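You operate a simulated robot arm through the tools that you are given. There is no shell and no other tool. Be economical: measure what you need, move in short steps, check, and stop when the job is done.

You run a simulated robot arm. Do the job below in one go: nothing can be reset, and whatever is moved stays where it is left.

Task
Set the tow ring to 600 MM, clamp it and pin it.
Fine: the loop pin is already drawn; draw the knob pin too while the clamp lever is still at TIGHT, never with it slack, then turn the lever to FREE. The ring is a stiff fit and stays where it is let go: slide it till its red pointer meets the mark. Lever back to TIGHT, then both pins fully home. Keep fingers out of the channel.

Only the result counts: the job must be done as asked and must still hold three seconds after the hand-in. Knocking over, shifting, dropping, spilling or breaking anything else fails it.

Robot
A 7-joint arm with a two-finger parallel gripper, fixed in place. Base frame: the origin is at the foot of the arm, x ahead of it, y to its left, z up. Units: m, degrees, N and s.
With the tool pointing down near the work surface it reaches from about 0.18 to 0.62 m from the base axis. Its first joint turns from -66.0 to 66.0 degrees. Payload 1.57 kg.
The tool frame sits at the grasp point between the pads (the TCP): z along the fingers, y along the line on which they close. The tips reach 0.03 m beyond it. The gripper opens to 0.11 m. The fingers are 0.024 m wide and 0.012 m thick; the gripper's body (0.048 by 0.112 m) begins 0.078 m behind the TCP.
Orientation is told as [roll, pitch, yaw] about the base's x, y, z axes, in that order, counted from this pose: with the fingers straight down and closing along the base's y, the tool's x points along the base's -x, its y along +y and its z along -z.

Tools
- The arm moves only by the tool servo_tool. Its argument "deltas" is a list that holds one entry, the list of rows, each a list of 6 numbers: the shift along the tool's x, y, z in m, then the turn, a rotation vector about the tool's x, y, z in degrees. In form: [[[tx, ty, tz, wx, wy, wz], ...]]. A call has 1 to 20 rows; each row is the pose to reach, as a shift and turn from the pose commanded when the call began, along the tool's axes at that moment. "hand" is the finger opening in m, from 0 to 0.11, set as the call begins (left out, the last holds). Rows are played at 5 a second. More than 0.05 m and 8.6 degrees between two rows, or a gripper value outside its range, and nothing of the call is played. Where a pose cannot be reached the arm comes as near as it can. A force on the tool above 80 N (or 10 N above the force at the start of the call, whichever is more), or a blocked arm, ends the call early, and 0.2 s more pass. The fingers move at their own pace (about 0.108 m/s each) and stop on an object; they squeeze with about 34 N. The grip force told is the motor's: it shows also when the fingers shut on nothing. Time passes only in rows, and 0.2 s behind the last, so rows that repeat a pose let the fingers close. The reply holds the time, the measured pose of the TCP, the force on the tool along the base axes, the opening and the grip force, in the units named above and with some noise.
- Cameras (640 x 400 px; columns grow to the right, rows downward): "scene" is fixed at [0.1423, -0.3745, 1.4042]; the picture's right is [0.93, -0.36, 0.00], its down [-0.20, -0.53, -0.83] and it looks along [0.29, 0.77, -0.56] (base axes); focal length 316 px, centre (320, 200). "wrist" rides on the gripper at [-0.036, 0, -0.08] in the tool frame; the picture's right is [0.00, -1.00, 0.00], its down [0.97, 0.00, -0.24] and it looks along [0.24, 0.00, 0.97] (tool axes); focal length 218 px, centre (320, 200). There is no depth. A picture from a camera that has moved, and an enlarged one, comes with that camera's place and axes in the base frame and with its lens.
- get_image(camera): a new picture of that camera. The clock stands still meanwhile.
- close_up(camera, box): a new picture of the part [left, top, right, bottom] of that camera's present view, enlarged. The clock stands still meanwhile.
- job_done(): hands the job in; it is judged then, once.

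Work in short steps. Places have to be worked out from the pictures, the camera data and where the tool is seen: move nearer, look again, correct. Check each grasp and each placing, and mend what went wrong. You have 120 turns and 84 pictures in all, those below and enlarged ones among them. Open the gripper and draw the arm clear of the work before you hand the job in, unless the task says otherwise; then end with one line.

The tools are called after "Call:" as a command line: name --argument value ..., lists and objects as JSON in quotes. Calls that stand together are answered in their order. servo_tool: Moves the arm, as the interface text tells. Its arguments: {"type":"object","properties":{"deltas":{"type":"array","items":{"type":"array","items":{"type":"array","items":{"type":"number"}}}},"hand":{"type":"number"}},"required":["deltas"]} The other tools are called the same way: get_image (camera) takes a picture; close_up (camera, box) takes an enlarged picture of a part of a camera's view; job_done () hands the job in.

At the start:

```text
clock: 0.0
position: [0.3219, 0.2318, 1.2106]
orientation: [0.0, 0.1, 0.0]
force: [-0.3, -0.2, -0.4]
finger_gap: 0.1101
grasp_force: 0.1
```

scene: 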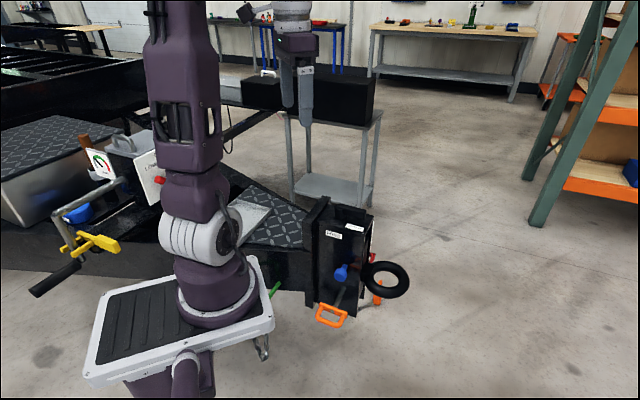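
wrist: 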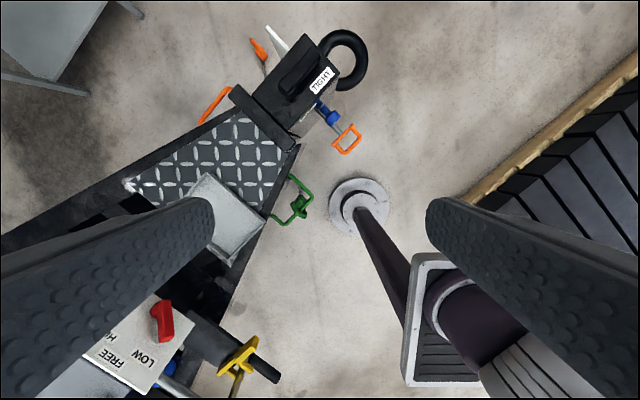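

I start by enlarging the area of the tow ring in both cameras to identify pins, lever and scale.

Call:
close_up --camera "scene" --box '[260, 180, 420, 340]'

Call:
close_up --camera "wrist" --box '[190, 10, 390, 160]'

```text
2.50 times, centred on (340, 260) of scene
camera zoom: at [0.1423, -0.3745, 1.4042], right [0.93, -0.36, 0.0], down [-0.2, -0.53, -0.83], along [0.29, 0.77, -0.56], focal length 790 px, centre (270, 50)
```

zoom: 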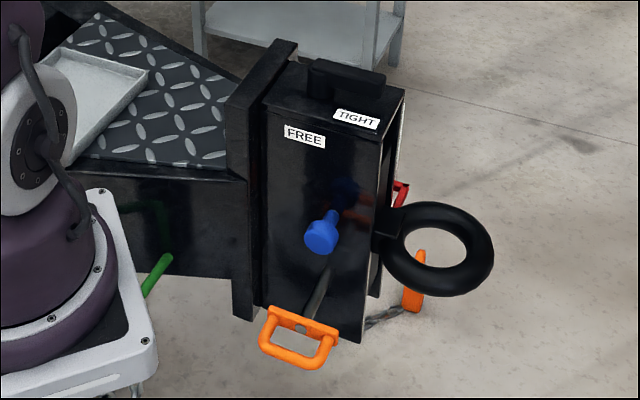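

```text
2.67 times, centred on (290, 85) of wrist
camera zoom: at [0.3598, 0.2317, 1.2908], right [0.0, -1.0, 0.0], down [-0.97, 0.0, 0.24], along [-0.24, 0.0, -0.97], focal length 582 px, centre (400, 507)
```

zoom: 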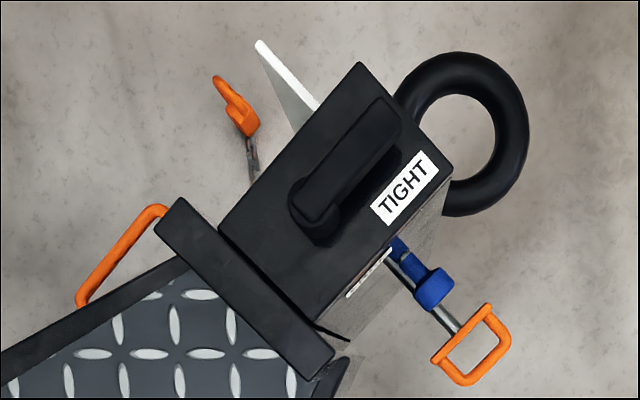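

The box channel's side face (pins) faces the base, its front faces azimuth about -36°; lever top is near (0.45, 0.29, 0.88). I move the wrist camera to the front right and tilt to view the channel and scale.

Call:
servo_tool --deltas '[[[-0.015, -0.019, 0.026, -4.6, 0, 0], [-0.03, -0.038, 0.052, -9.2, 0, 0], [-0.045, -0.058, 0.078, -13.8, 0, 0], [-0.06, -0.077, 0.103, -18.3, 0, 0], [-0.075, -0.096, 0.129, -22.9, 0, 0], [-0.09, -0.115, 0.155, -27.5, 0, 0], [-0.105, -0.134, 0.181, -32.1, 0, 0], [-0.12, -0.153, 0.207, -36.7, 0, 0], [-0.135, -0.173, 0.233, -41.3, 0, 0], [-0.15, -0.192, 0.258, -45.8, 0, 0], [-0.165, -0.211, 0.284, -50.4, 0, 0], [-0.18, -0.23, 0.31, -55, 0, 0]]]'

Call:
get_image --camera "wrist"

```text
clock: 2.6
position: [0.5027, 0.0028, 0.8998]
orientation: [55.1, 0.0, -0.1]
force: [-0.4, -0.2, -0.2]
finger_gap: 0.1102
grasp_force: 0.1
```

```text
79 pictures are left
camera wrist: at [0.5397, -0.0629, 0.9463], right [0.0, -0.57, -0.82], down [-0.97, -0.2, 0.14], along [-0.24, 0.8, -0.56], focal length 218 px, centre (320, 200)
```

wrist: 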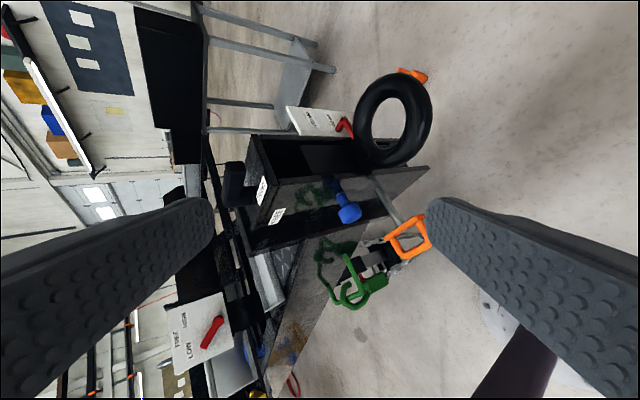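

The view works (up is image-left). I enlarge the scale plate and the pins.

Call:
close_up --camera "wrist" --box '[270, 60, 450, 180]'

Call:
close_up --camera "wrist" --box '[210, 120, 450, 280]'

```text
3.33 times, centred on (360, 120) of wrist
camera zoom: at [0.5397, -0.0629, 0.9463], right [0.0, -0.57, -0.82], down [-0.97, -0.2, 0.14], along [-0.24, 0.8, -0.56], focal length 728 px, centre (187, 467)
```

zoom: 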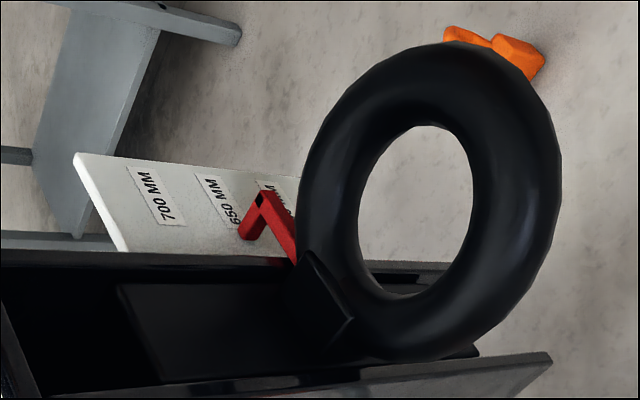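

```text
2.50 times, centred on (330, 200) of wrist
camera zoom: at [0.5397, -0.0629, 0.9463], right [0.0, -0.57, -0.82], down [-0.97, -0.2, 0.14], along [-0.24, 0.8, -0.56], focal length 546 px, centre (295, 200)
```

zoom: 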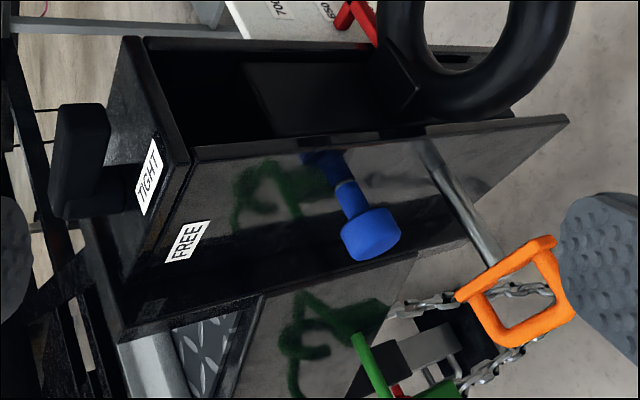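

Marks run 700, 650, 600… down the plate on the far side. I lower the camera to about pointer height to read it level.

Call:
servo_tool --deltas '[[[-0.01, -0.029, 0.014, -5.8, 0, 0], [-0.02, -0.058, 0.028, -11.6, 0, 0], [-0.03, -0.087, 0.042, -17.5, 0, 0], [-0.04, -0.115, 0.056, -23.3, 0, 0], [-0.05, -0.144, 0.07, -29.2, 0, 0], [-0.06, -0.173, 0.084, -35, 0, 0]]]'

Call:
get_image --camera "wrist"

```text
clock: 4.0
position: [0.5049, -0.01, 0.7772]
orientation: [89.3, 0.1, 0.0]
force: [-0.1, -0.3, 0.5]
finger_gap: 0.1102
grasp_force: 0.1
out of reach, approached as far as the arm can: row 5, 6
```

```text
76 pictures are left
camera wrist: at [0.5425, -0.0896, 0.7786], right [0.0, -0.01, -1.0], down [-0.97, -0.24, 0.01], along [-0.24, 0.97, -0.01], focal length 218 px, centre (320, 200)
```

wrist: 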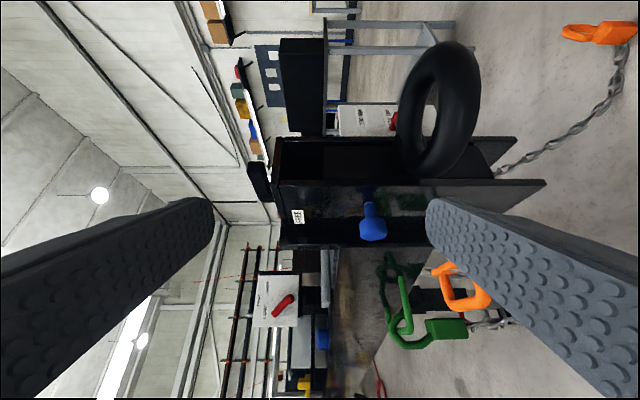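

Call:
close_up --camera "wrist" --box '[310, 60, 430, 140]'

Call:
close_up --camera "wrist" --box '[230, 120, 560, 340]'

```text
5.00 times, centred on (370, 100) of wrist
camera zoom: at [0.5425, -0.0896, 0.7786], right [0.0, -0.01, -1.0], down [-0.97, -0.24, 0.01], along [-0.24, 0.97, -0.01], focal length 1091 px, centre (70, 700)
```

zoom: 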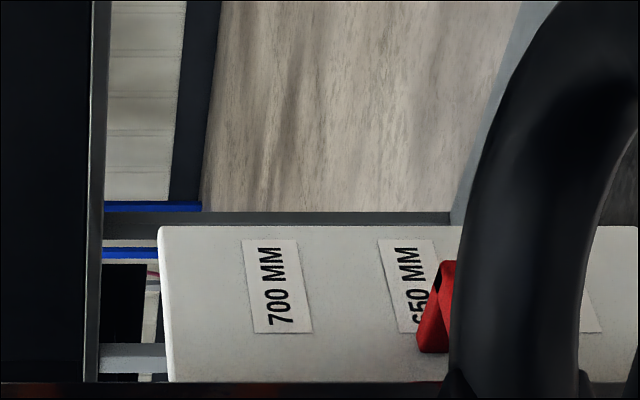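

```text
1.82 times, centred on (395, 230) of wrist
camera zoom: at [0.5425, -0.0896, 0.7786], right [0.0, -0.01, -1.0], down [-0.97, -0.24, 0.01], along [-0.24, 0.97, -0.01], focal length 397 px, centre (184, 146)
```

zoom: 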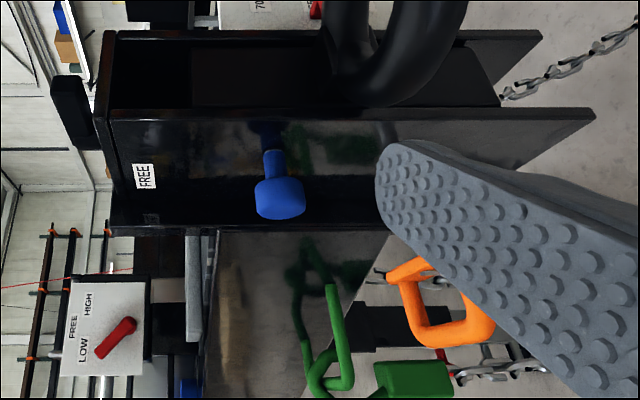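

Pointer currently sits at about 650; label pitch is 50 mm, so about 50 mm down is needed. The box is yawed -45°; knob head ≈ (0.425, 0.209, 0.695), loop handle ≈ (0.375, 0.152, 0.596), face plane x+y ≈ 0.68. I back off and return to tool-down.

Call:
servo_tool --deltas '[[[0.012, 0.02, 0.004, 7.5, 0, 0], [0.025, 0.04, 0.008, 15, 0, 0], [0.037, 0.06, 0.012, 22.5, 0, 0], [0.05, 0.08, 0.016, 30, 0, 0], [0.062, 0.1, 0.02, 37.5, 0, 0], [0.075, 0.12, 0.025, 45, 0, 0], [0.087, 0.14, 0.03, 52.5, 0, 0], [0.1, 0.16, 0.035, 60, 0, 0], [0.112, 0.18, 0.04, 67.5, 0, 0], [0.125, 0.2, 0.045, 75, 0, 0], [0.137, 0.22, 0.05, 82.5, 0, 0], [0.15, 0.24, 0.06, 90, 0, 0]]]'

```text
clock: 6.6
position: [0.3559, 0.0499, 1.0177]
orientation: [0.0, -0.1, 0.0]
force: [0.1, -0.6, 0.0]
finger_gap: 0.11
grasp_force: 0.1
```

Tool is straight down again. Now yaw 45° and tilt 45° toward the pin face, to a standoff about 12 cm before the knob.

Call:
servo_tool --deltas '[[[-0.0005, 0.012, 0.03, -2.2, -5.33, -5.33], [-0.001, 0.024, 0.06, -4.4, -10.65, -10.65], [-0.0015, 0.035, 0.09, -6.6, -15.98, -15.98], [-0.002, 0.047, 0.119, -8.8, -21.3, -21.3], [-0.0025, 0.059, 0.149, -11.0, -26.6, -26.6], [-0.003, 0.07, 0.179, -13.2, -31.95, -31.95], [-0.0035, 0.082, 0.208, -15.4, -37.3, -37.3], [-0.004, 0.094, 0.238, -17.65, -42.6, -42.6]]]'

Call:
get_image --camera "wrist"

Call:
get_image --camera "scene"

```text
clock: 8.4
position: [0.3692, 0.1425, 0.7734]
orientation: [0.2, -45.0, 45.1]
force: [0.1, 1.0, -0.6]
finger_gap: 0.1097
grasp_force: 0.1
out of reach, approached as far as the arm can: row 4, 5, 6, 7, 8
```

```text
73 pictures are left
camera wrist: at [0.3483, 0.1208, 0.8558], right [0.71, -0.71, 0.0], down [-0.6, -0.61, -0.52], along [0.36, 0.37, -0.86], focal length 218 px, centre (320, 200)
```

wrist: 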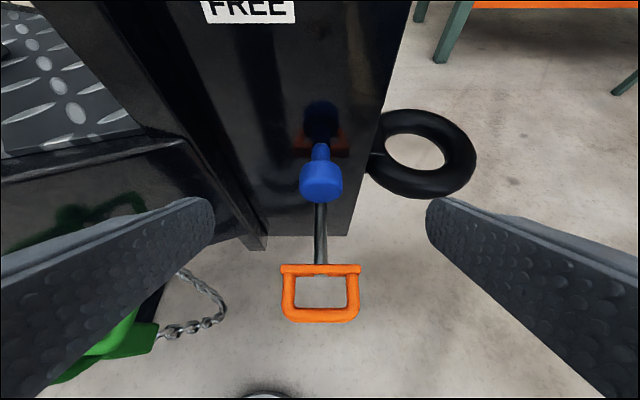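

```text
72 pictures are left
```

scene: 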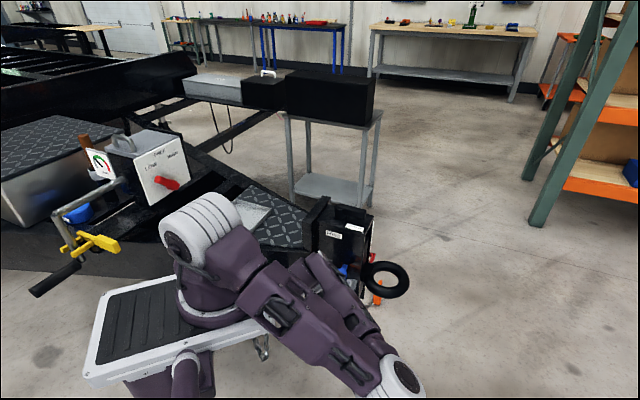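

Knob and loop lie on the tool's mid-plane. I advance 8 cm along the tool axis toward the knob and check.

Call:
servo_tool --deltas '[[[0, 0, 0.02, 0, 0, 0], [0, 0, 0.04, 0, 0, 0], [-0.001, 0, 0.06, 0, 0, 0], [-0.002, 0, 0.08, 0, 0, 0]]]' --hand 0.09

Call:
get_image --camera "wrist"

```text
clock: 9.4
position: [0.4111, 0.1846, 0.7178]
orientation: [0.0, -45.0, 44.9]
force: [-0.4, 0.7, -0.3]
finger_gap: 0.09
grasp_force: 0.1
```

```text
71 pictures are left
camera wrist: at [0.39, 0.1613, 0.8005], right [0.71, -0.71, 0.0], down [-0.61, -0.61, -0.52], along [0.37, 0.37, -0.86], focal length 218 px, centre (320, 200)
```

wrist: 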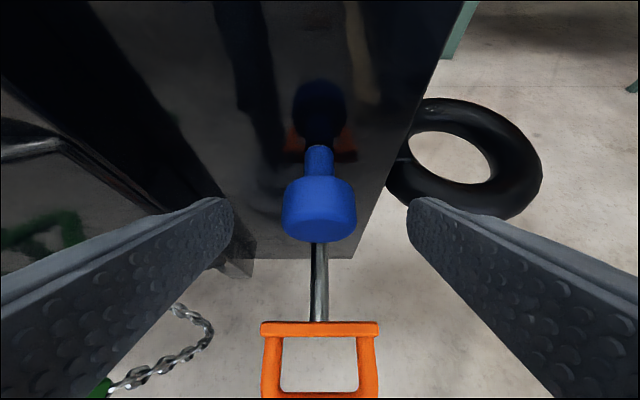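

Clear and centred. I go the last 3 cm, then close on the knob head.

Call:
servo_tool --deltas '[[[0, 0, 0.015, 0, 0, 0], [-0.001, 0, 0.03, 0, 0, 0]]]'

Call:
servo_tool --deltas '[[[0, 0, 0, 0, 0, 0], [0, 0, 0, 0, 0, 0], [0, 0, 0, 0, 0, 0], [0, 0, 0, 0, 0, 0]]]' --hand 0.02

Call:
get_image --camera "wrist"

```text
clock: 10.0
position: [0.4244, 0.2002, 0.6978]
orientation: [0.0, -45.0, 45.0]
force: [-0.3, 0.6, 0.1]
finger_gap: 0.09
grasp_force: 0.1
```

```text
clock: 11.0
position: [0.4264, 0.2003, 0.6977]
orientation: [-0.1, -44.9, 44.9]
force: [6.5, -2.5, -3.0]
finger_gap: 0.0369
grasp_force: 43.3
```

```text
70 pictures are left
camera wrist: at [0.4054, 0.1776, 0.7803], right [0.71, -0.71, 0.0], down [-0.61, -0.6, -0.52], along [0.37, 0.36, -0.86], focal length 218 px, centre (320, 200)
```

wrist: 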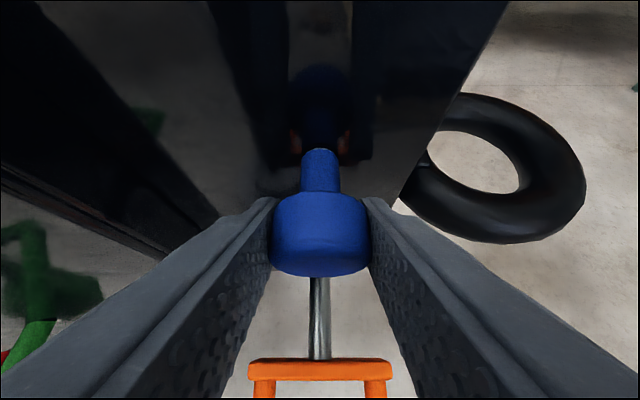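

Firm grip at 37 mm. I draw it out along the face normal in small steps, watching force.

Call:
servo_tool --deltas '[[[0.0035, 0, -0.0035, 0, 0, 0], [0.007, 0, -0.007, 0, 0, 0], [0.0105, 0, -0.0105, 0, 0, 0], [0.014, 0, -0.014, 0, 0, 0]]]'

Call:
get_image --camera "wrist"

```text
clock: 12.0
position: [0.4124, 0.1852, 0.699]
orientation: [0.0, -45.2, 45.1]
force: [9.5, -6.2, 10.2]
finger_gap: 0.0372
grasp_force: 43.2
```

```text
69 pictures are left
camera wrist: at [0.3916, 0.1639, 0.7802], right [0.71, -0.71, 0.0], down [-0.61, -0.6, -0.52], along [0.37, 0.36, -0.86], focal length 218 px, centre (320, 200)
```

wrist: 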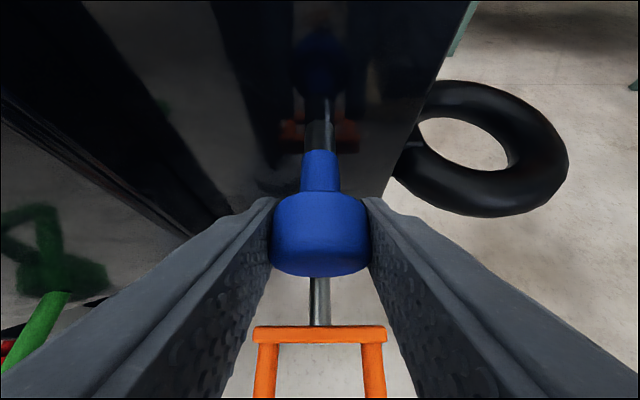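

The shaft is coming out with it. I continue another 2 cm.

Call:
servo_tool --deltas '[[[0.0035, 0, -0.0035, 0, 0, 0], [0.007, 0, -0.007, 0, 0, 0], [0.0105, 0, -0.0105, 0, 0, 0], [0.014, 0, -0.014, 0, 0, 0]]]'

Call:
get_image --camera "wrist"

```text
clock: 13.0
position: [0.3983, 0.173, 0.6983]
orientation: [0.1, -45.0, 45.0]
force: [6.3, -4.0, 22.7]
finger_gap: 0.0369
grasp_force: 43.5
```

```text
68 pictures are left
camera wrist: at [0.3776, 0.1495, 0.7801], right [0.71, -0.71, 0.0], down [-0.6, -0.61, -0.52], along [0.36, 0.37, -0.86], focal length 218 px, centre (320, 200)
```

wrist: 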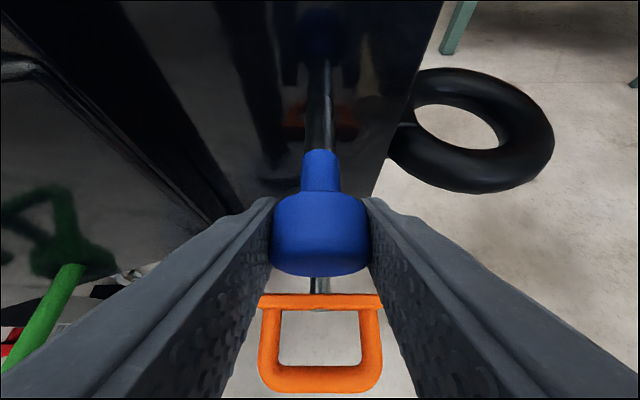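

Drawn 4 cm with modest vertical load; I go on 1.5 cm with a 1 mm lift to relax it.

Call:
servo_tool --deltas '[[[0.0028, 0, -0.0042, 0, 0, 0], [0.0063, 0, -0.0077, 0, 0, 0], [0.0098, 0, -0.0112, 0, 0, 0]]]'

Call:
get_image --camera "wrist"

```text
clock: 13.8
position: [0.3883, 0.1615, 0.6982]
orientation: [0.0, -44.9, 45.0]
force: [10.7, -6.9, 13.9]
finger_gap: 0.0369
grasp_force: 43.0
```

```text
67 pictures are left
camera wrist: at [0.3664, 0.1387, 0.7801], right [0.71, -0.71, 0.0], down [-0.61, -0.61, -0.52], along [0.37, 0.36, -0.86], focal length 218 px, centre (320, 200)
```

wrist: 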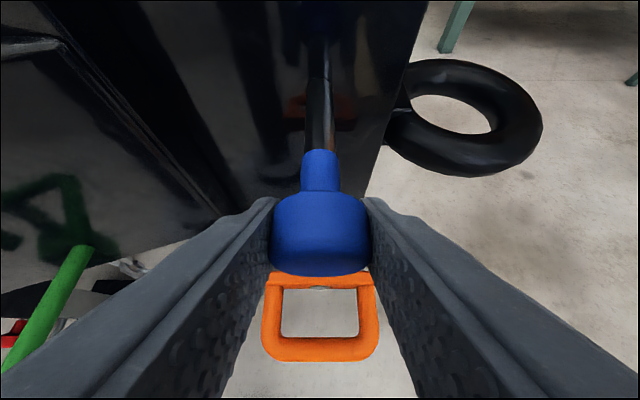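

No end stop yet (5.5 cm out); the loop pin's crossbar stands about 8 cm off the face, so I draw the knob another 1.5 cm to match more closely.

Call:
servo_tool --deltas '[[[0.0033, 0, -0.0037, 0, 0, 0], [0.0066, 0, -0.0074, 0, 0, 0], [0.0101, 0, -0.0111, 0, 0, 0]]]'

Call:
get_image --camera "wrist"

```text
clock: 14.6
position: [0.3762, 0.1501, 0.6987]
orientation: [-0.1, -44.8, 45.0]
force: [15.4, -12.1, -26.6]
finger_gap: 0.037
grasp_force: 43.2
```

```text
66 pictures are left
camera wrist: at [0.3553, 0.1276, 0.7804], right [0.71, -0.71, 0.0], down [-0.61, -0.61, -0.51], along [0.36, 0.36, -0.86], focal length 218 px, centre (320, 200)
```

wrist: 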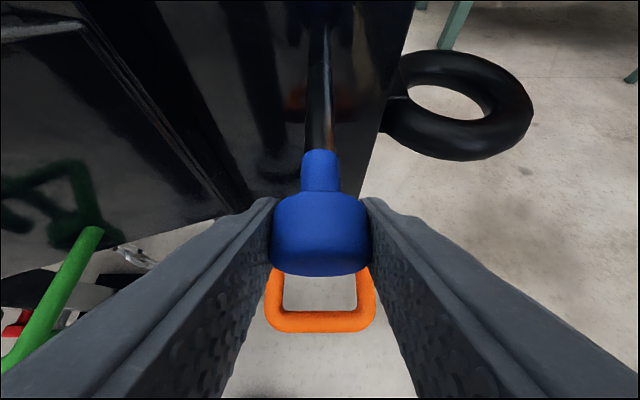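

Drawn about 7 cm; some side load from misalignment. I relax it by 1 mm and draw a further 1 cm looking for the end stop.

Call:
servo_tool --deltas '[[[0.0024, -0.001, -0.0012, 0, 0, 0], [0.0044, -0.001, -0.003, 0, 0, 0], [0.0062, -0.001, -0.0048, 0, 0, 0], [0.0078, -0.001, -0.0064, 0, 0, 0]]]'

Call:
get_image --camera "wrist"

Call:
close_up --camera "scene" --box '[280, 180, 440, 340]'

```text
clock: 15.6
position: [0.3692, 0.144, 0.6975]
orientation: [0.0, -44.9, 45.0]
force: [7.6, -4.1, -22.0]
finger_gap: 0.0371
grasp_force: 42.7
```

```text
65 pictures are left
camera wrist: at [0.3493, 0.1213, 0.7804], right [0.71, -0.71, 0.0], down [-0.61, -0.61, -0.52], along [0.36, 0.37, -0.86], focal length 218 px, centre (320, 200)
```

wrist: 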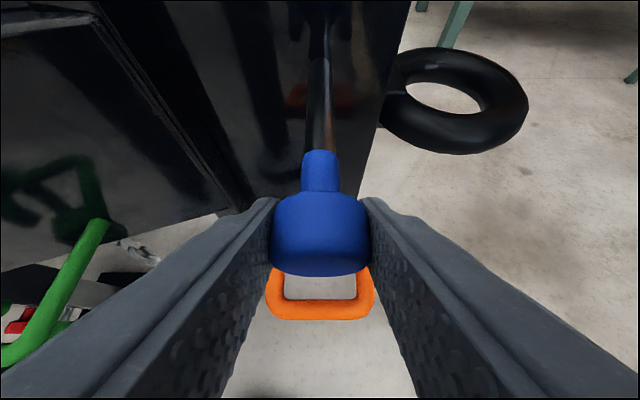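

```text
2.50 times, centred on (360, 260) of scene
camera zoom: at [0.1427, -0.3745, 1.4042], right [0.93, -0.36, 0.0], down [-0.2, -0.53, -0.83], along [0.29, 0.77, -0.56], focal length 790 px, centre (220, 50)
```

zoom: 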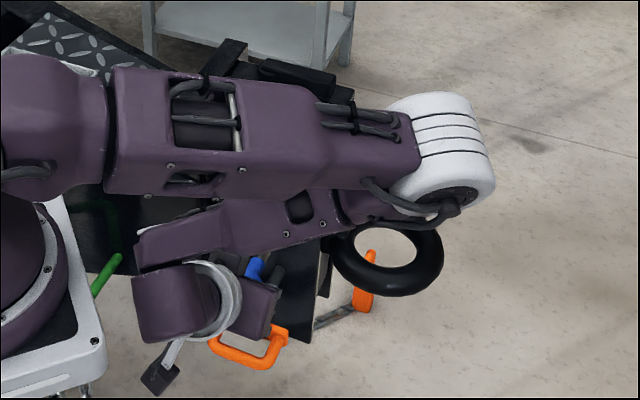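

About 8 cm drawn, on par with the loop pin. I open and back off along the tool axis, then check the knob stays out.

Call:
servo_tool --deltas '[[[0, 0, 0, 0, 0, 0], [0, 0, 0, 0, 0, 0], [0, 0, -0.02, 0, 0, 0], [0, 0, -0.045, 0, 0, 0]]]' --hand 0.09

Call:
get_image --camera "wrist"

```text
clock: 16.6
position: [0.3478, 0.121, 0.7295]
orientation: [0.0, -45.0, 45.0]
force: [-0.7, -0.3, 0.4]
finger_gap: 0.09
grasp_force: 0.1
```

```text
63 pictures are left
camera wrist: at [0.326, 0.0987, 0.8125], right [0.71, -0.71, 0.0], down [-0.61, -0.61, -0.52], along [0.37, 0.37, -0.86], focal length 218 px, centre (320, 200)
```

wrist: 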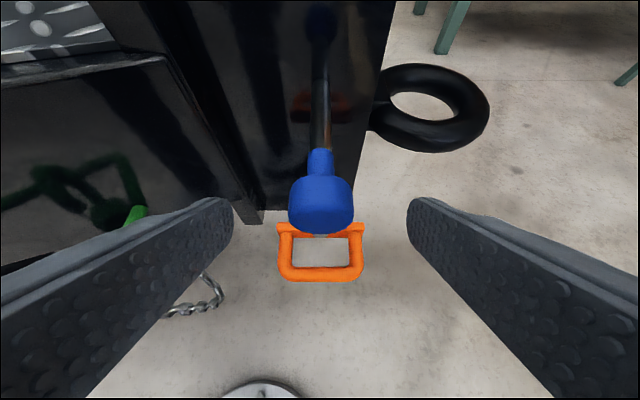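

Knob pin stays drawn. Next the lever: I rise clear and return the tool to vertical (yaw 45°) to view the lever from above.

Call:
servo_tool --deltas '[[[-0.028, 0, -0.028, 0, 0, 0], [-0.057, 0, -0.057, 0, 0, 0], [-0.085, 0, -0.085, 0, 0, 0], [-0.119, -0.003, -0.099, 0, 7.5, 0], [-0.152, -0.005, -0.112, 0, 15, 0], [-0.186, -0.008, -0.126, 0, 22.5, 0], [-0.22, -0.011, -0.139, 0, 30, 0], [-0.253, -0.013, -0.153, 0, 37.5, 0], [-0.287, -0.016, -0.166, 0, 45, 0]]]' --hand 0.0

Call:
get_image --camera "wrist"

```text
clock: 18.6
position: [0.4202, 0.1702, 1.0484]
orientation: [0.3, 0.1, 45.1]
force: [0.9, -0.6, -0.2]
finger_gap: 0.0
grasp_force: 21.0
out of reach, approached as far as the arm can: row 1, 2, 3, 4
```

```text
62 pictures are left
camera wrist: at [0.4467, 0.1952, 1.1297], right [0.71, -0.71, 0.0], down [-0.69, -0.69, 0.24], along [-0.17, -0.17, -0.97], focal length 218 px, centre (320, 200)
```

wrist: 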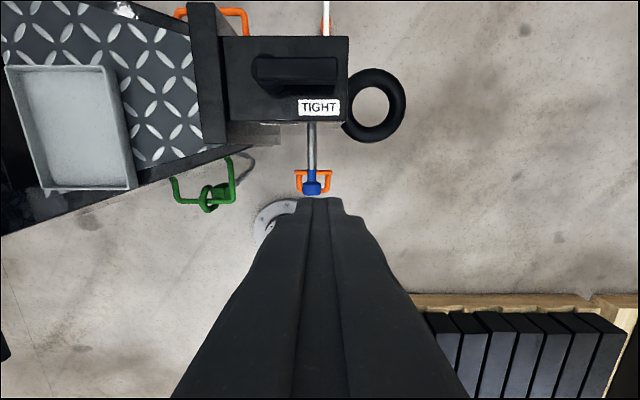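

Call:
close_up --camera "wrist" --box '[200, 20, 360, 130]'

```text
3.64 times, centred on (280, 75) of wrist
camera zoom: at [0.4467, 0.1952, 1.1297], right [0.71, -0.71, 0.0], down [-0.69, -0.69, 0.24], along [-0.17, -0.17, -0.97], focal length 794 px, centre (466, 654)
```

zoom: 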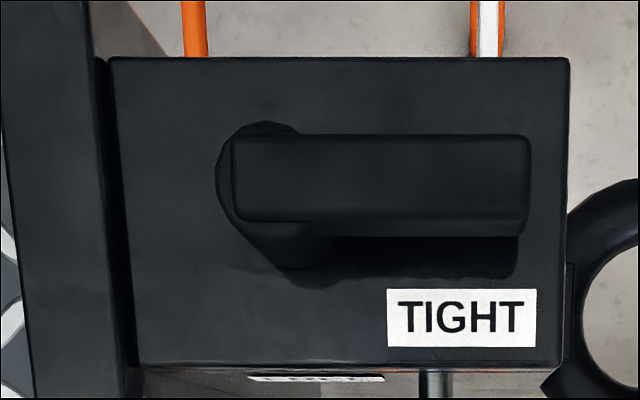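

Box top is at z≈0.84, the lever bar spans z≈0.865–0.89, pivot at a≈0.125, w≈0.528 (my diagonal axes). I place closed fingertips behind the bar on its far side, first stopping above it.

Call:
servo_tool --deltas '[[[-0.037, 0.0018, 0, 0, 0, 0], [-0.074, 0.0018, 0, 0, 0, 0], [-0.111, 0.0018, 0, 0, 0, 0], [-0.147, 0.0018, 0, 0, 0, 0], [-0.147, 0.0018, 0.04, 0, 0, 0], [-0.147, 0.0018, 0.08, 0, 0, 0], [-0.147, 0.0018, 0.1, 0, 0, 0]]]'

Call:
get_image --camera "wrist"

Call:
close_up --camera "scene" --box '[280, 150, 440, 310]'

```text
clock: 20.2
position: [0.5214, 0.2769, 0.9498]
orientation: [0.0, -0.1, 45.0]
force: [-1.1, 0.5, -0.8]
finger_gap: 0.0
grasp_force: 21.7
```

```text
60 pictures are left
camera wrist: at [0.5477, 0.3014, 1.0301], right [0.71, -0.71, 0.0], down [-0.69, -0.69, 0.24], along [-0.17, -0.17, -0.97], focal length 218 px, centre (320, 200)
```

wrist: 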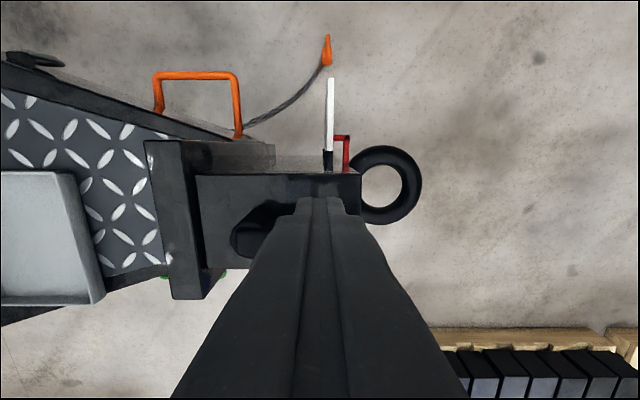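

```text
2.50 times, centred on (360, 230) of scene
camera zoom: at [0.1423, -0.3745, 1.4042], right [0.93, -0.36, 0.0], down [-0.2, -0.53, -0.83], along [0.29, 0.77, -0.56], focal length 790 px, centre (220, 125)
```

zoom: 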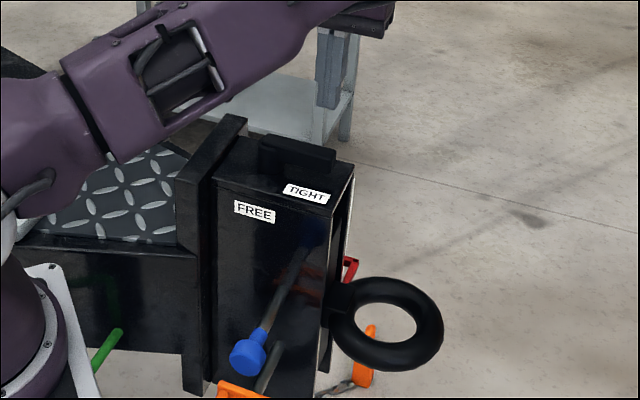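

Fingertips are behind the bar. Descend to tip height ≈0.873.

Call:
servo_tool --deltas '[[[0, 0, 0.025, 0, 0, 0], [0, 0, 0.047, 0, 0, 0]]]'

Call:
close_up --camera "scene" --box '[300, 150, 400, 250]'

```text
clock: 20.8
position: [0.5216, 0.2752, 0.9027]
orientation: [0.0, 0.0, 45.0]
force: [-0.5, -0.5, 0.5]
finger_gap: 0.0
grasp_force: 20.9
```

```text
4.00 times, centred on (350, 200) of scene
camera zoom: at [0.1423, -0.3745, 1.4042], right [0.93, -0.36, 0.0], down [-0.2, -0.53, -0.83], along [0.29, 0.77, -0.56], focal length 1264 px, centre (200, 200)
```

zoom: 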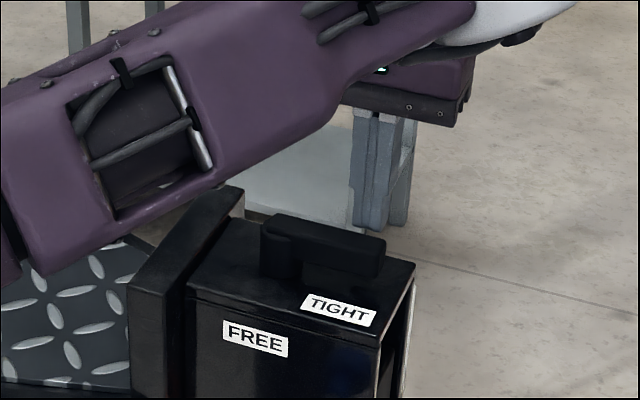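

Fingers sit behind the bar. I sweep it about two-thirds of the arc toward FREE.

Call:
servo_tool --deltas '[[[0.006, 0, 0, 0, 0, 0], [0.012, -0.001, 0, 0, 0, 0], [0.021, -0.005, 0, 0, 0, 0], [0.03, -0.007, 0, 0, 0, 0], [0.041, -0.007, 0, 0, 0, 0], [0.0514, -0.006, 0, 0, 0, 0], [0.062, -0.001, 0, 0, 0, 0], [0.0714, 0.006, 0, 0, 0, 0]]]'

Call:
close_up --camera "scene" --box '[300, 150, 400, 250]'

```text
clock: 22.6
position: [0.4668, 0.2285, 0.9038]
orientation: [-0.1, 0.0, 45.0]
force: [1.0, 0.0, 0.3]
finger_gap: 0.0
grasp_force: 21.2
```

```text
4.00 times, centred on (350, 200) of scene
camera zoom: at [0.1423, -0.3745, 1.4042], right [0.93, -0.36, 0.0], down [-0.2, -0.53, -0.83], along [0.29, 0.77, -0.56], focal length 1264 px, centre (200, 200)
```

zoom: 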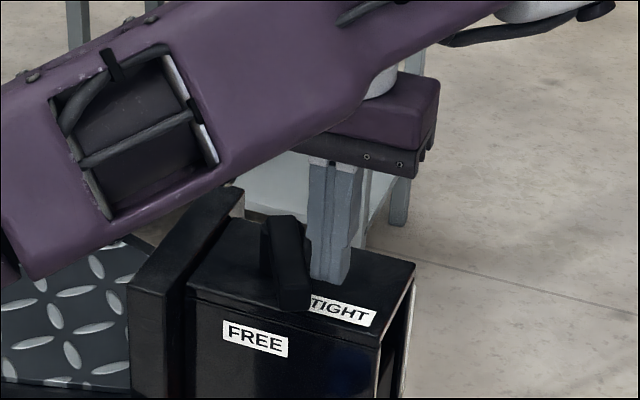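

Lever follows. Continue to the FREE end and press gently to the stop.

Call:
servo_tool --deltas '[[[0.006, 0.007, 0, 0, 0, 0], [0.011, 0.014, 0, 0, 0, 0], [0.014, 0.02, 0, 0, 0, 0], [0.014, 0.023, 0, 0, 0, 0], [0.014, 0.026, 0, 0, 0, 0]]]'

Call:
close_up --camera "scene" --box '[300, 150, 400, 250]'

```text
clock: 23.8
position: [0.4394, 0.2369, 0.9037]
orientation: [0.0, 0.1, 45.1]
force: [0.1, -1.0, 0.1]
finger_gap: 0.0
grasp_force: 21.4
```

```text
4.00 times, centred on (350, 200) of scene
camera zoom: at [0.1423, -0.3745, 1.4042], right [0.93, -0.36, 0.0], down [-0.2, -0.53, -0.83], along [0.29, 0.77, -0.56], focal length 1264 px, centre (200, 200)
```

zoom: 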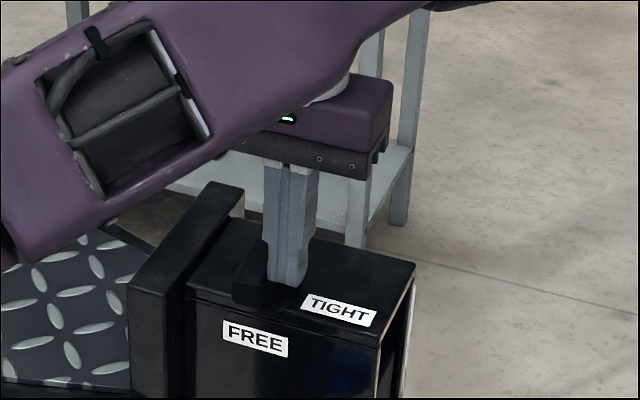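

No stop felt yet; I back off sideways and up to see the lever from above.

Call:
servo_tool --deltas '[[[0, -0.005, -0.04, 0, 0, 0], [0.03, -0.005, -0.08, 0, 0, 0], [0.07, -0.005, -0.1, 0, 0, 0], [0.1, -0.005, -0.13, 0, 0, 0]]]'

Call:
close_up --camera "wrist" --box '[200, 20, 400, 150]'

```text
clock: 24.8
position: [0.3723, 0.1639, 1.0335]
orientation: [0.0, 0.0, 45.0]
force: [-0.9, -1.2, 0.2]
finger_gap: 0.0001
grasp_force: 21.7
```

```text
3.08 times, centred on (300, 85) of wrist
camera zoom: at [0.3986, 0.1895, 1.113], right [0.71, -0.71, 0.0], down [-0.69, -0.69, 0.24], along [-0.17, -0.17, -0.97], focal length 672 px, centre (382, 554)
```

zoom: 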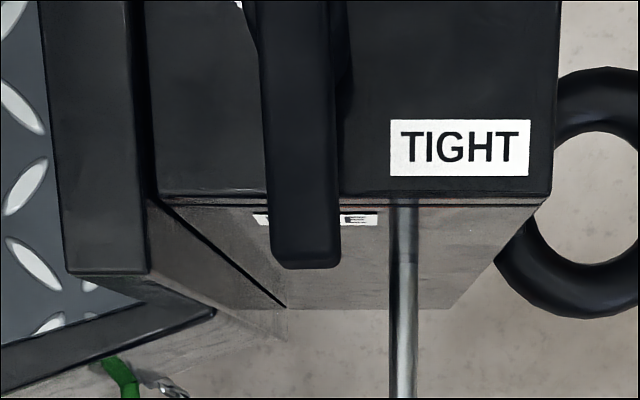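

Lever now points over FREE, square to TIGHT. Next the ring: centre ≈ (0.576, 0.18), z≈0.641, tube ≈16 mm radius. I turn the tool to yaw −45° and go above the ring's near side, well clear of the channel.

Call:
servo_tool --deltas '[[[-0.009, -0.0115, 0.011, 0, 0, 7.5], [-0.017, -0.023, 0.022, 0, 0, 15], [-0.026, -0.0345, 0.033, 0, 0, 22.5], [-0.035, -0.046, 0.043, 0, 0, 30], [-0.043, -0.0575, 0.054, 0, 0, 37.5], [-0.052, -0.069, 0.065, 0, 0, 45], [-0.061, -0.0805, 0.076, 0, 0, 52.5], [-0.069, -0.092, 0.087, 0, 0, 60], [-0.078, -0.1035, 0.098, 0, 0, 67.5], [-0.087, -0.115, 0.108, 0, 0, 75], [-0.095, -0.1265, 0.119, 0, 0, 82.5], [-0.104, -0.138, 0.13, 0, 0, 90]]]' --hand 0.056

Call:
get_image --camera "wrist"

Call:
get_image --camera "scene"

```text
clock: 27.4
position: [0.5435, 0.1384, 0.9038]
orientation: [0.0, 0.0, -45.1]
force: [0.2, 0.2, 0.1]
finger_gap: 0.0559
grasp_force: 0.0
```

```text
54 pictures are left
camera wrist: at [0.5706, 0.113, 0.9839], right [-0.71, -0.71, 0.0], down [-0.69, 0.69, 0.24], along [-0.17, 0.17, -0.97], focal length 218 px, centre (320, 200)
```

wrist: 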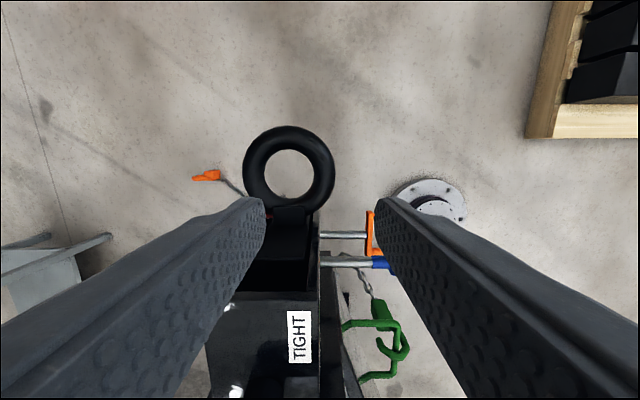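

```text
53 pictures are left
```

scene: 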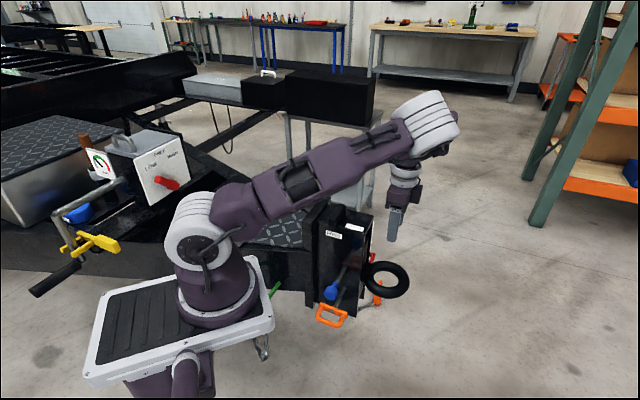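

Ring centre confirmed at a≈0.281, w≈0.532; near tube centre at w≈0.4765. I correct sideways and lower to just above the tube.

Call:
servo_tool --deltas '[[[0.0055, -0.0057, 0.04, 0, 0, 0], [0.0055, -0.0057, 0.08, 0, 0, 0], [0.0055, -0.0057, 0.12, 0, 0, 0], [0.0055, -0.0057, 0.16, 0, 0, 0], [0.0055, -0.0057, 0.195, 0, 0, 0]]]'

Call:
get_image --camera "wrist"

Call:
close_up --camera "scene" --box '[300, 180, 440, 320]'

```text
clock: 28.6
position: [0.5326, 0.1349, 0.7075]
orientation: [0.0, 0.0, -45.0]
force: [-0.2, 0.3, -0.2]
finger_gap: 0.056
grasp_force: 0.1
```

```text
52 pictures are left
camera wrist: at [0.5603, 0.1108, 0.788], right [-0.71, -0.71, 0.0], down [-0.69, 0.69, 0.24], along [-0.17, 0.17, -0.97], focal length 218 px, centre (320, 200)
```

wrist: 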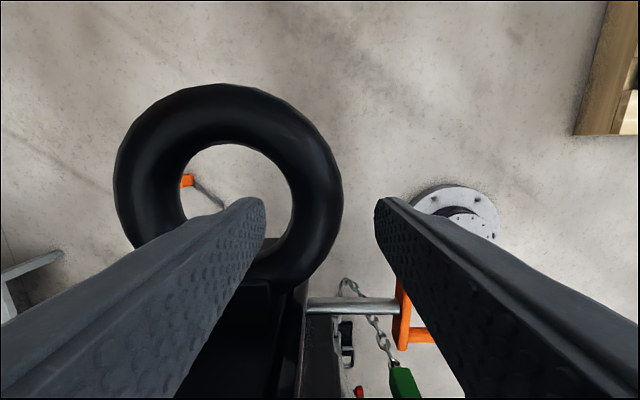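

```text
2.86 times, centred on (370, 250) of scene
camera zoom: at [0.1423, -0.3745, 1.4042], right [0.93, -0.36, 0.0], down [-0.2, -0.53, -0.83], along [0.29, 0.77, -0.56], focal length 903 px, centre (177, 57)
```

zoom: 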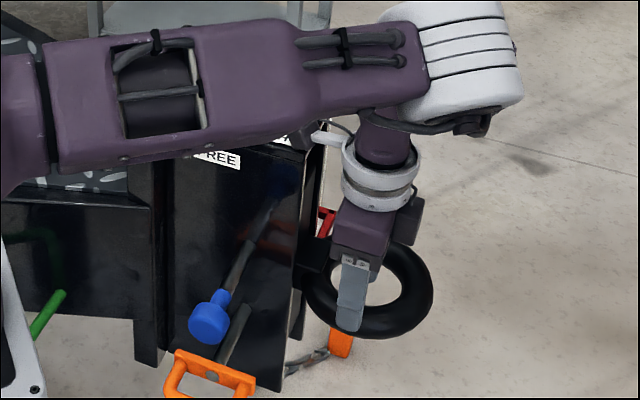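

Fingers straddle the tube with one in the hole. I shift slightly (+6 mm outward), lower to z≈0.652 and grip.

Call:
servo_tool --deltas '[[[-0.006, 0.003, 0.02, 0, 0, 0], [-0.006, 0.003, 0.04, 0, 0, 0], [-0.006, 0.003, 0.055, 0, 0, 0]]]'

Call:
servo_tool --deltas '[[[0, 0, 0, 0, 0, 0], [0, 0, 0, 0, 0, 0], [0, 0, 0, 0, 0, 0]]]' --hand 0.015

Call:
get_image --camera "wrist"

Call:
close_up --camera "scene" --box '[340, 220, 420, 300]'

```text
clock: 28.9
position: [0.5344, 0.1389, 0.7059]
orientation: [0.1, 0.5, -44.5]
force: [-6.8, -8.7, 28.4]
finger_gap: 0.0561
grasp_force: 0.0
stopped in row 1: the force on the tool passed its limit (the readings are from after the stop); the commanded pose is now the measured one
```

```text
clock: 29.7
position: [0.5362, 0.139, 0.7057]
orientation: [0.3, 0.5, -44.6]
force: [-7.1, -8.8, 51.1]
finger_gap: 0.0151
grasp_force: 0.1
```

```text
50 pictures are left
camera wrist: at [0.5631, 0.113, 0.7854], right [-0.7, -0.71, -0.01], down [-0.69, 0.68, 0.25], along [-0.17, 0.18, -0.97], focal length 218 px, centre (320, 200)
```

wrist: 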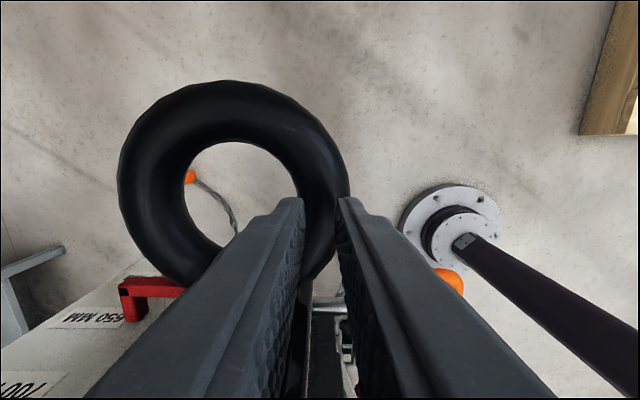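

```text
5.00 times, centred on (380, 260) of scene
camera zoom: at [0.1414, -0.3751, 1.4042], right [0.93, -0.36, 0.0], down [-0.2, -0.53, -0.83], along [0.29, 0.77, -0.56], focal length 1580 px, centre (20, -100)
```

zoom: 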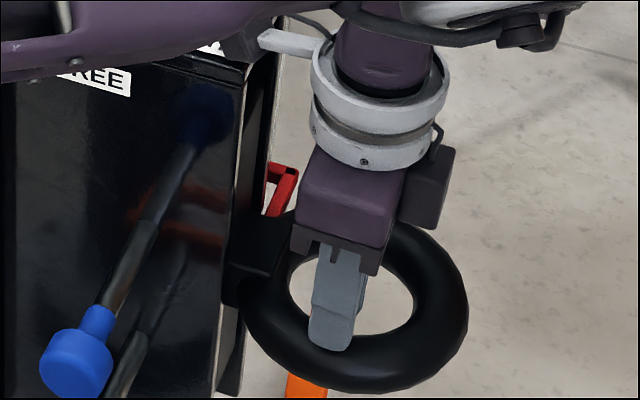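

An upward load of 51 N: the bracket on the wrist flange (pointing along tool +x) has met the box top. I lift off at once and will use yaw 0° instead, so the bracket points to the base, away from the box.

Call:
servo_tool --deltas '[[[0, 0, -0.02, 0, 0, 0], [0, 0, -0.05, 0, 0, 0], [0, 0, -0.1, 0, 0, 0], [0, 0, -0.14, 0, 0, 0]]]' --hand 0.056

Call:
get_image --camera "scene"

```text
clock: 30.7
position: [0.5397, 0.1363, 0.8431]
orientation: [0.1, 0.5, -44.4]
force: [-0.9, -0.3, -0.4]
finger_gap: 0.0559
grasp_force: 0.2
```

```text
48 pictures are left
```

scene: 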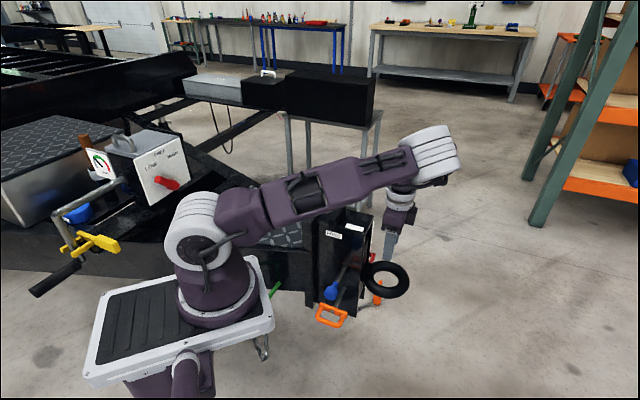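

Nothing disturbed. Rotate to yaw 0 above the ring's −y side.

Call:
servo_tool --deltas '[[[-0.0055, 0.003, 0.0, 0, 0, -7.4], [-0.011, 0.0055, 0.0, 0, 0, -14.8], [-0.0165, 0.008, 0.01, 0, 0, -22.2], [-0.022, 0.011, 0.02, 0, 0, -29.6], [-0.0275, 0.014, 0.03, 0, 0, -37], [-0.0327, 0.0166, 0.043, 0, 0, -44.4]]]'

Call:
get_image --camera "wrist"

```text
clock: 32.1
position: [0.5701, 0.1274, 0.8021]
orientation: [0.5, 0.3, 0.0]
force: [0.3, 0.3, 0.1]
finger_gap: 0.0559
grasp_force: 0.1
```

```text
47 pictures are left
camera wrist: at [0.6083, 0.1264, 0.8815], right [0.0, -1.0, -0.01], down [-0.97, 0.0, 0.24], along [-0.24, 0.01, -0.97], focal length 218 px, centre (320, 200)
```

wrist: 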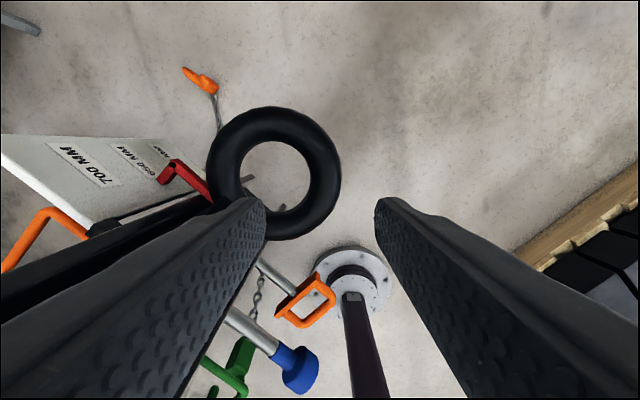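

Ring's −y tube point is at ≈(0.578, 0.123). I descend over it in short rows.

Call:
servo_tool --deltas '[[[-0.007, -0.0044, 0.03, 0, 0, 0], [-0.007, -0.0044, 0.06, 0, 0, 0], [-0.007, -0.0044, 0.09, 0, 0, 0], [-0.007, -0.0044, 0.11, 0, 0, 0], [-0.007, -0.0044, 0.13, 0, 0, 0], [-0.007, -0.0044, 0.15, 0, 0, 0]]]'

Call:
get_image --camera "wrist"

Call:
close_up --camera "scene" --box '[320, 200, 420, 300]'

```text
clock: 33.5
position: [0.5768, 0.1237, 0.6526]
orientation: [0.4, 0.3, -0.2]
force: [-0.8, -0.2, -0.8]
finger_gap: 0.0559
grasp_force: 0.0
```

```text
46 pictures are left
camera wrist: at [0.6144, 0.1236, 0.7316], right [0.0, -1.0, -0.01], down [-0.97, 0.0, 0.24], along [-0.24, 0.01, -0.97], focal length 218 px, centre (320, 200)
```

wrist: 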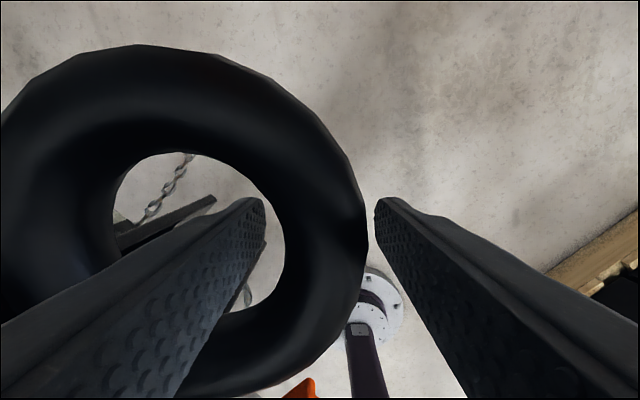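

```text
4.00 times, centred on (370, 250) of scene
camera zoom: at [0.1423, -0.3745, 1.4042], right [0.93, -0.36, 0.0], down [-0.2, -0.53, -0.83], along [0.29, 0.77, -0.56], focal length 1264 px, centre (120, 0)
```

zoom: 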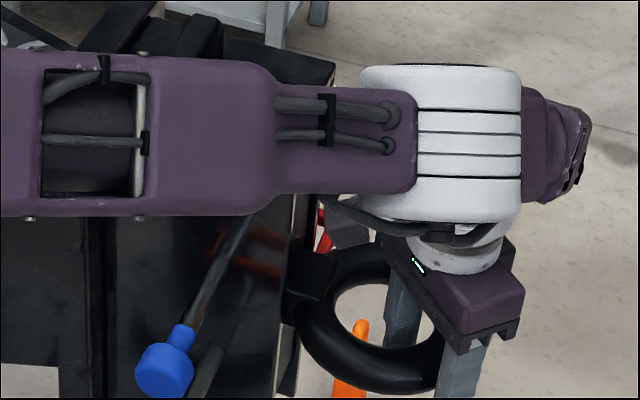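

Good straddle with no contact. Close on the tube.

Call:
servo_tool --deltas '[[[0, 0, 0, 0, 0, 0], [0, 0, 0, 0, 0, 0], [0, 0, 0, 0, 0, 0]]]' --hand 0.01

Call:
get_image --camera "wrist"

```text
clock: 34.3
position: [0.5766, 0.1243, 0.6508]
orientation: [0.5, 0.2, -0.1]
force: [3.4, 9.5, -8.6]
finger_gap: 0.0412
grasp_force: 44.7
```

```text
44 pictures are left
camera wrist: at [0.6141, 0.1245, 0.7315], right [0.0, -1.0, -0.01], down [-0.97, 0.0, 0.24], along [-0.24, 0.01, -0.97], focal length 218 px, centre (320, 200)
```

wrist: 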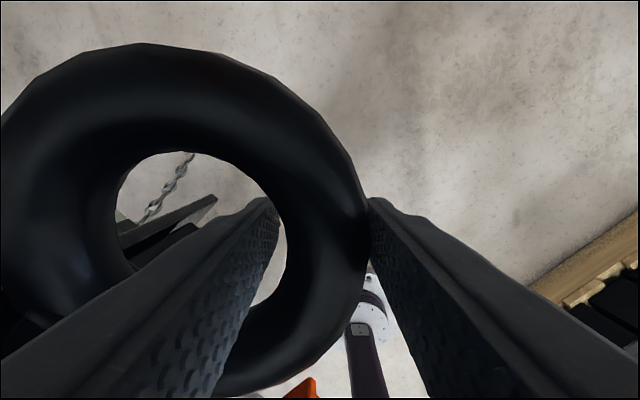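

Tube held (41 mm). Slide down 2 cm first and read the force.

Call:
servo_tool --deltas '[[[0, 0, 0.005, 0, 0, 0], [0, 0, 0.01, 0, 0, 0], [0, 0, 0.015, 0, 0, 0], [0, 0, 0.02, 0, 0, 0]]]'

Call:
close_up --camera "scene" --box '[320, 200, 420, 300]'

```text
clock: 35.3
position: [0.5769, 0.1248, 0.6308]
orientation: [0.5, 0.3, -0.1]
force: [-9.9, 16.5, 5.9]
finger_gap: 0.041
grasp_force: 44.9
```

```text
4.00 times, centred on (370, 250) of scene
camera zoom: at [0.1421, -0.3742, 1.4043], right [0.93, -0.36, 0.0], down [-0.2, -0.53, -0.83], along [0.29, 0.77, -0.56], focal length 1264 px, centre (120, 0)
```

zoom: 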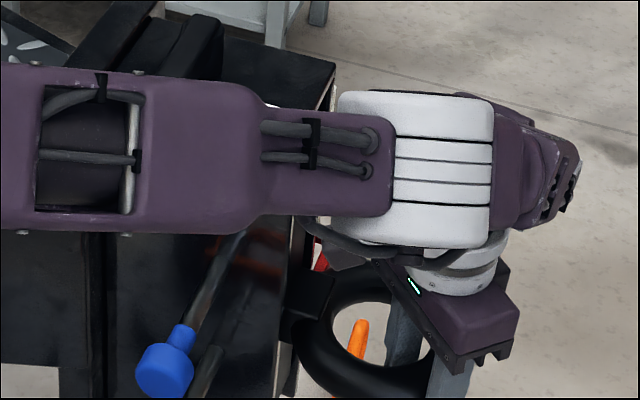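

The ring slides along with the hand. Continue the remaining 3 cm.

Call:
servo_tool --deltas '[[[0, 0, 0.005, 0, 0, 0], [0, 0, 0.01, 0, 0, 0], [0, 0, 0.015, 0, 0, 0], [0, 0, 0.02, 0, 0, 0], [0, 0, 0.025, 0, 0, 0], [0, 0, 0.03, 0, 0, 0]]]'

Call:
close_up --camera "scene" --box '[320, 200, 420, 300]'

```text
clock: 36.7
position: [0.5756, 0.1265, 0.6026]
orientation: [0.6, 0.3, -0.1]
force: [-7.9, 32.7, 8.5]
finger_gap: 0.0416
grasp_force: 45.0
```

```text
4.00 times, centred on (370, 250) of scene
camera zoom: at [0.1421, -0.374, 1.4044], right [0.93, -0.36, 0.0], down [-0.2, -0.53, -0.83], along [0.29, 0.77, -0.56], focal length 1264 px, centre (120, 0)
```

zoom: 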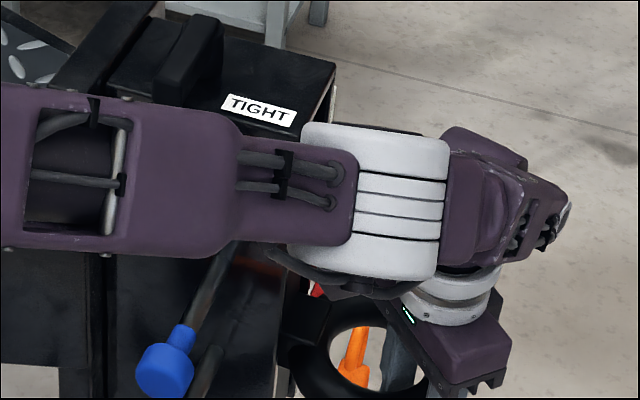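

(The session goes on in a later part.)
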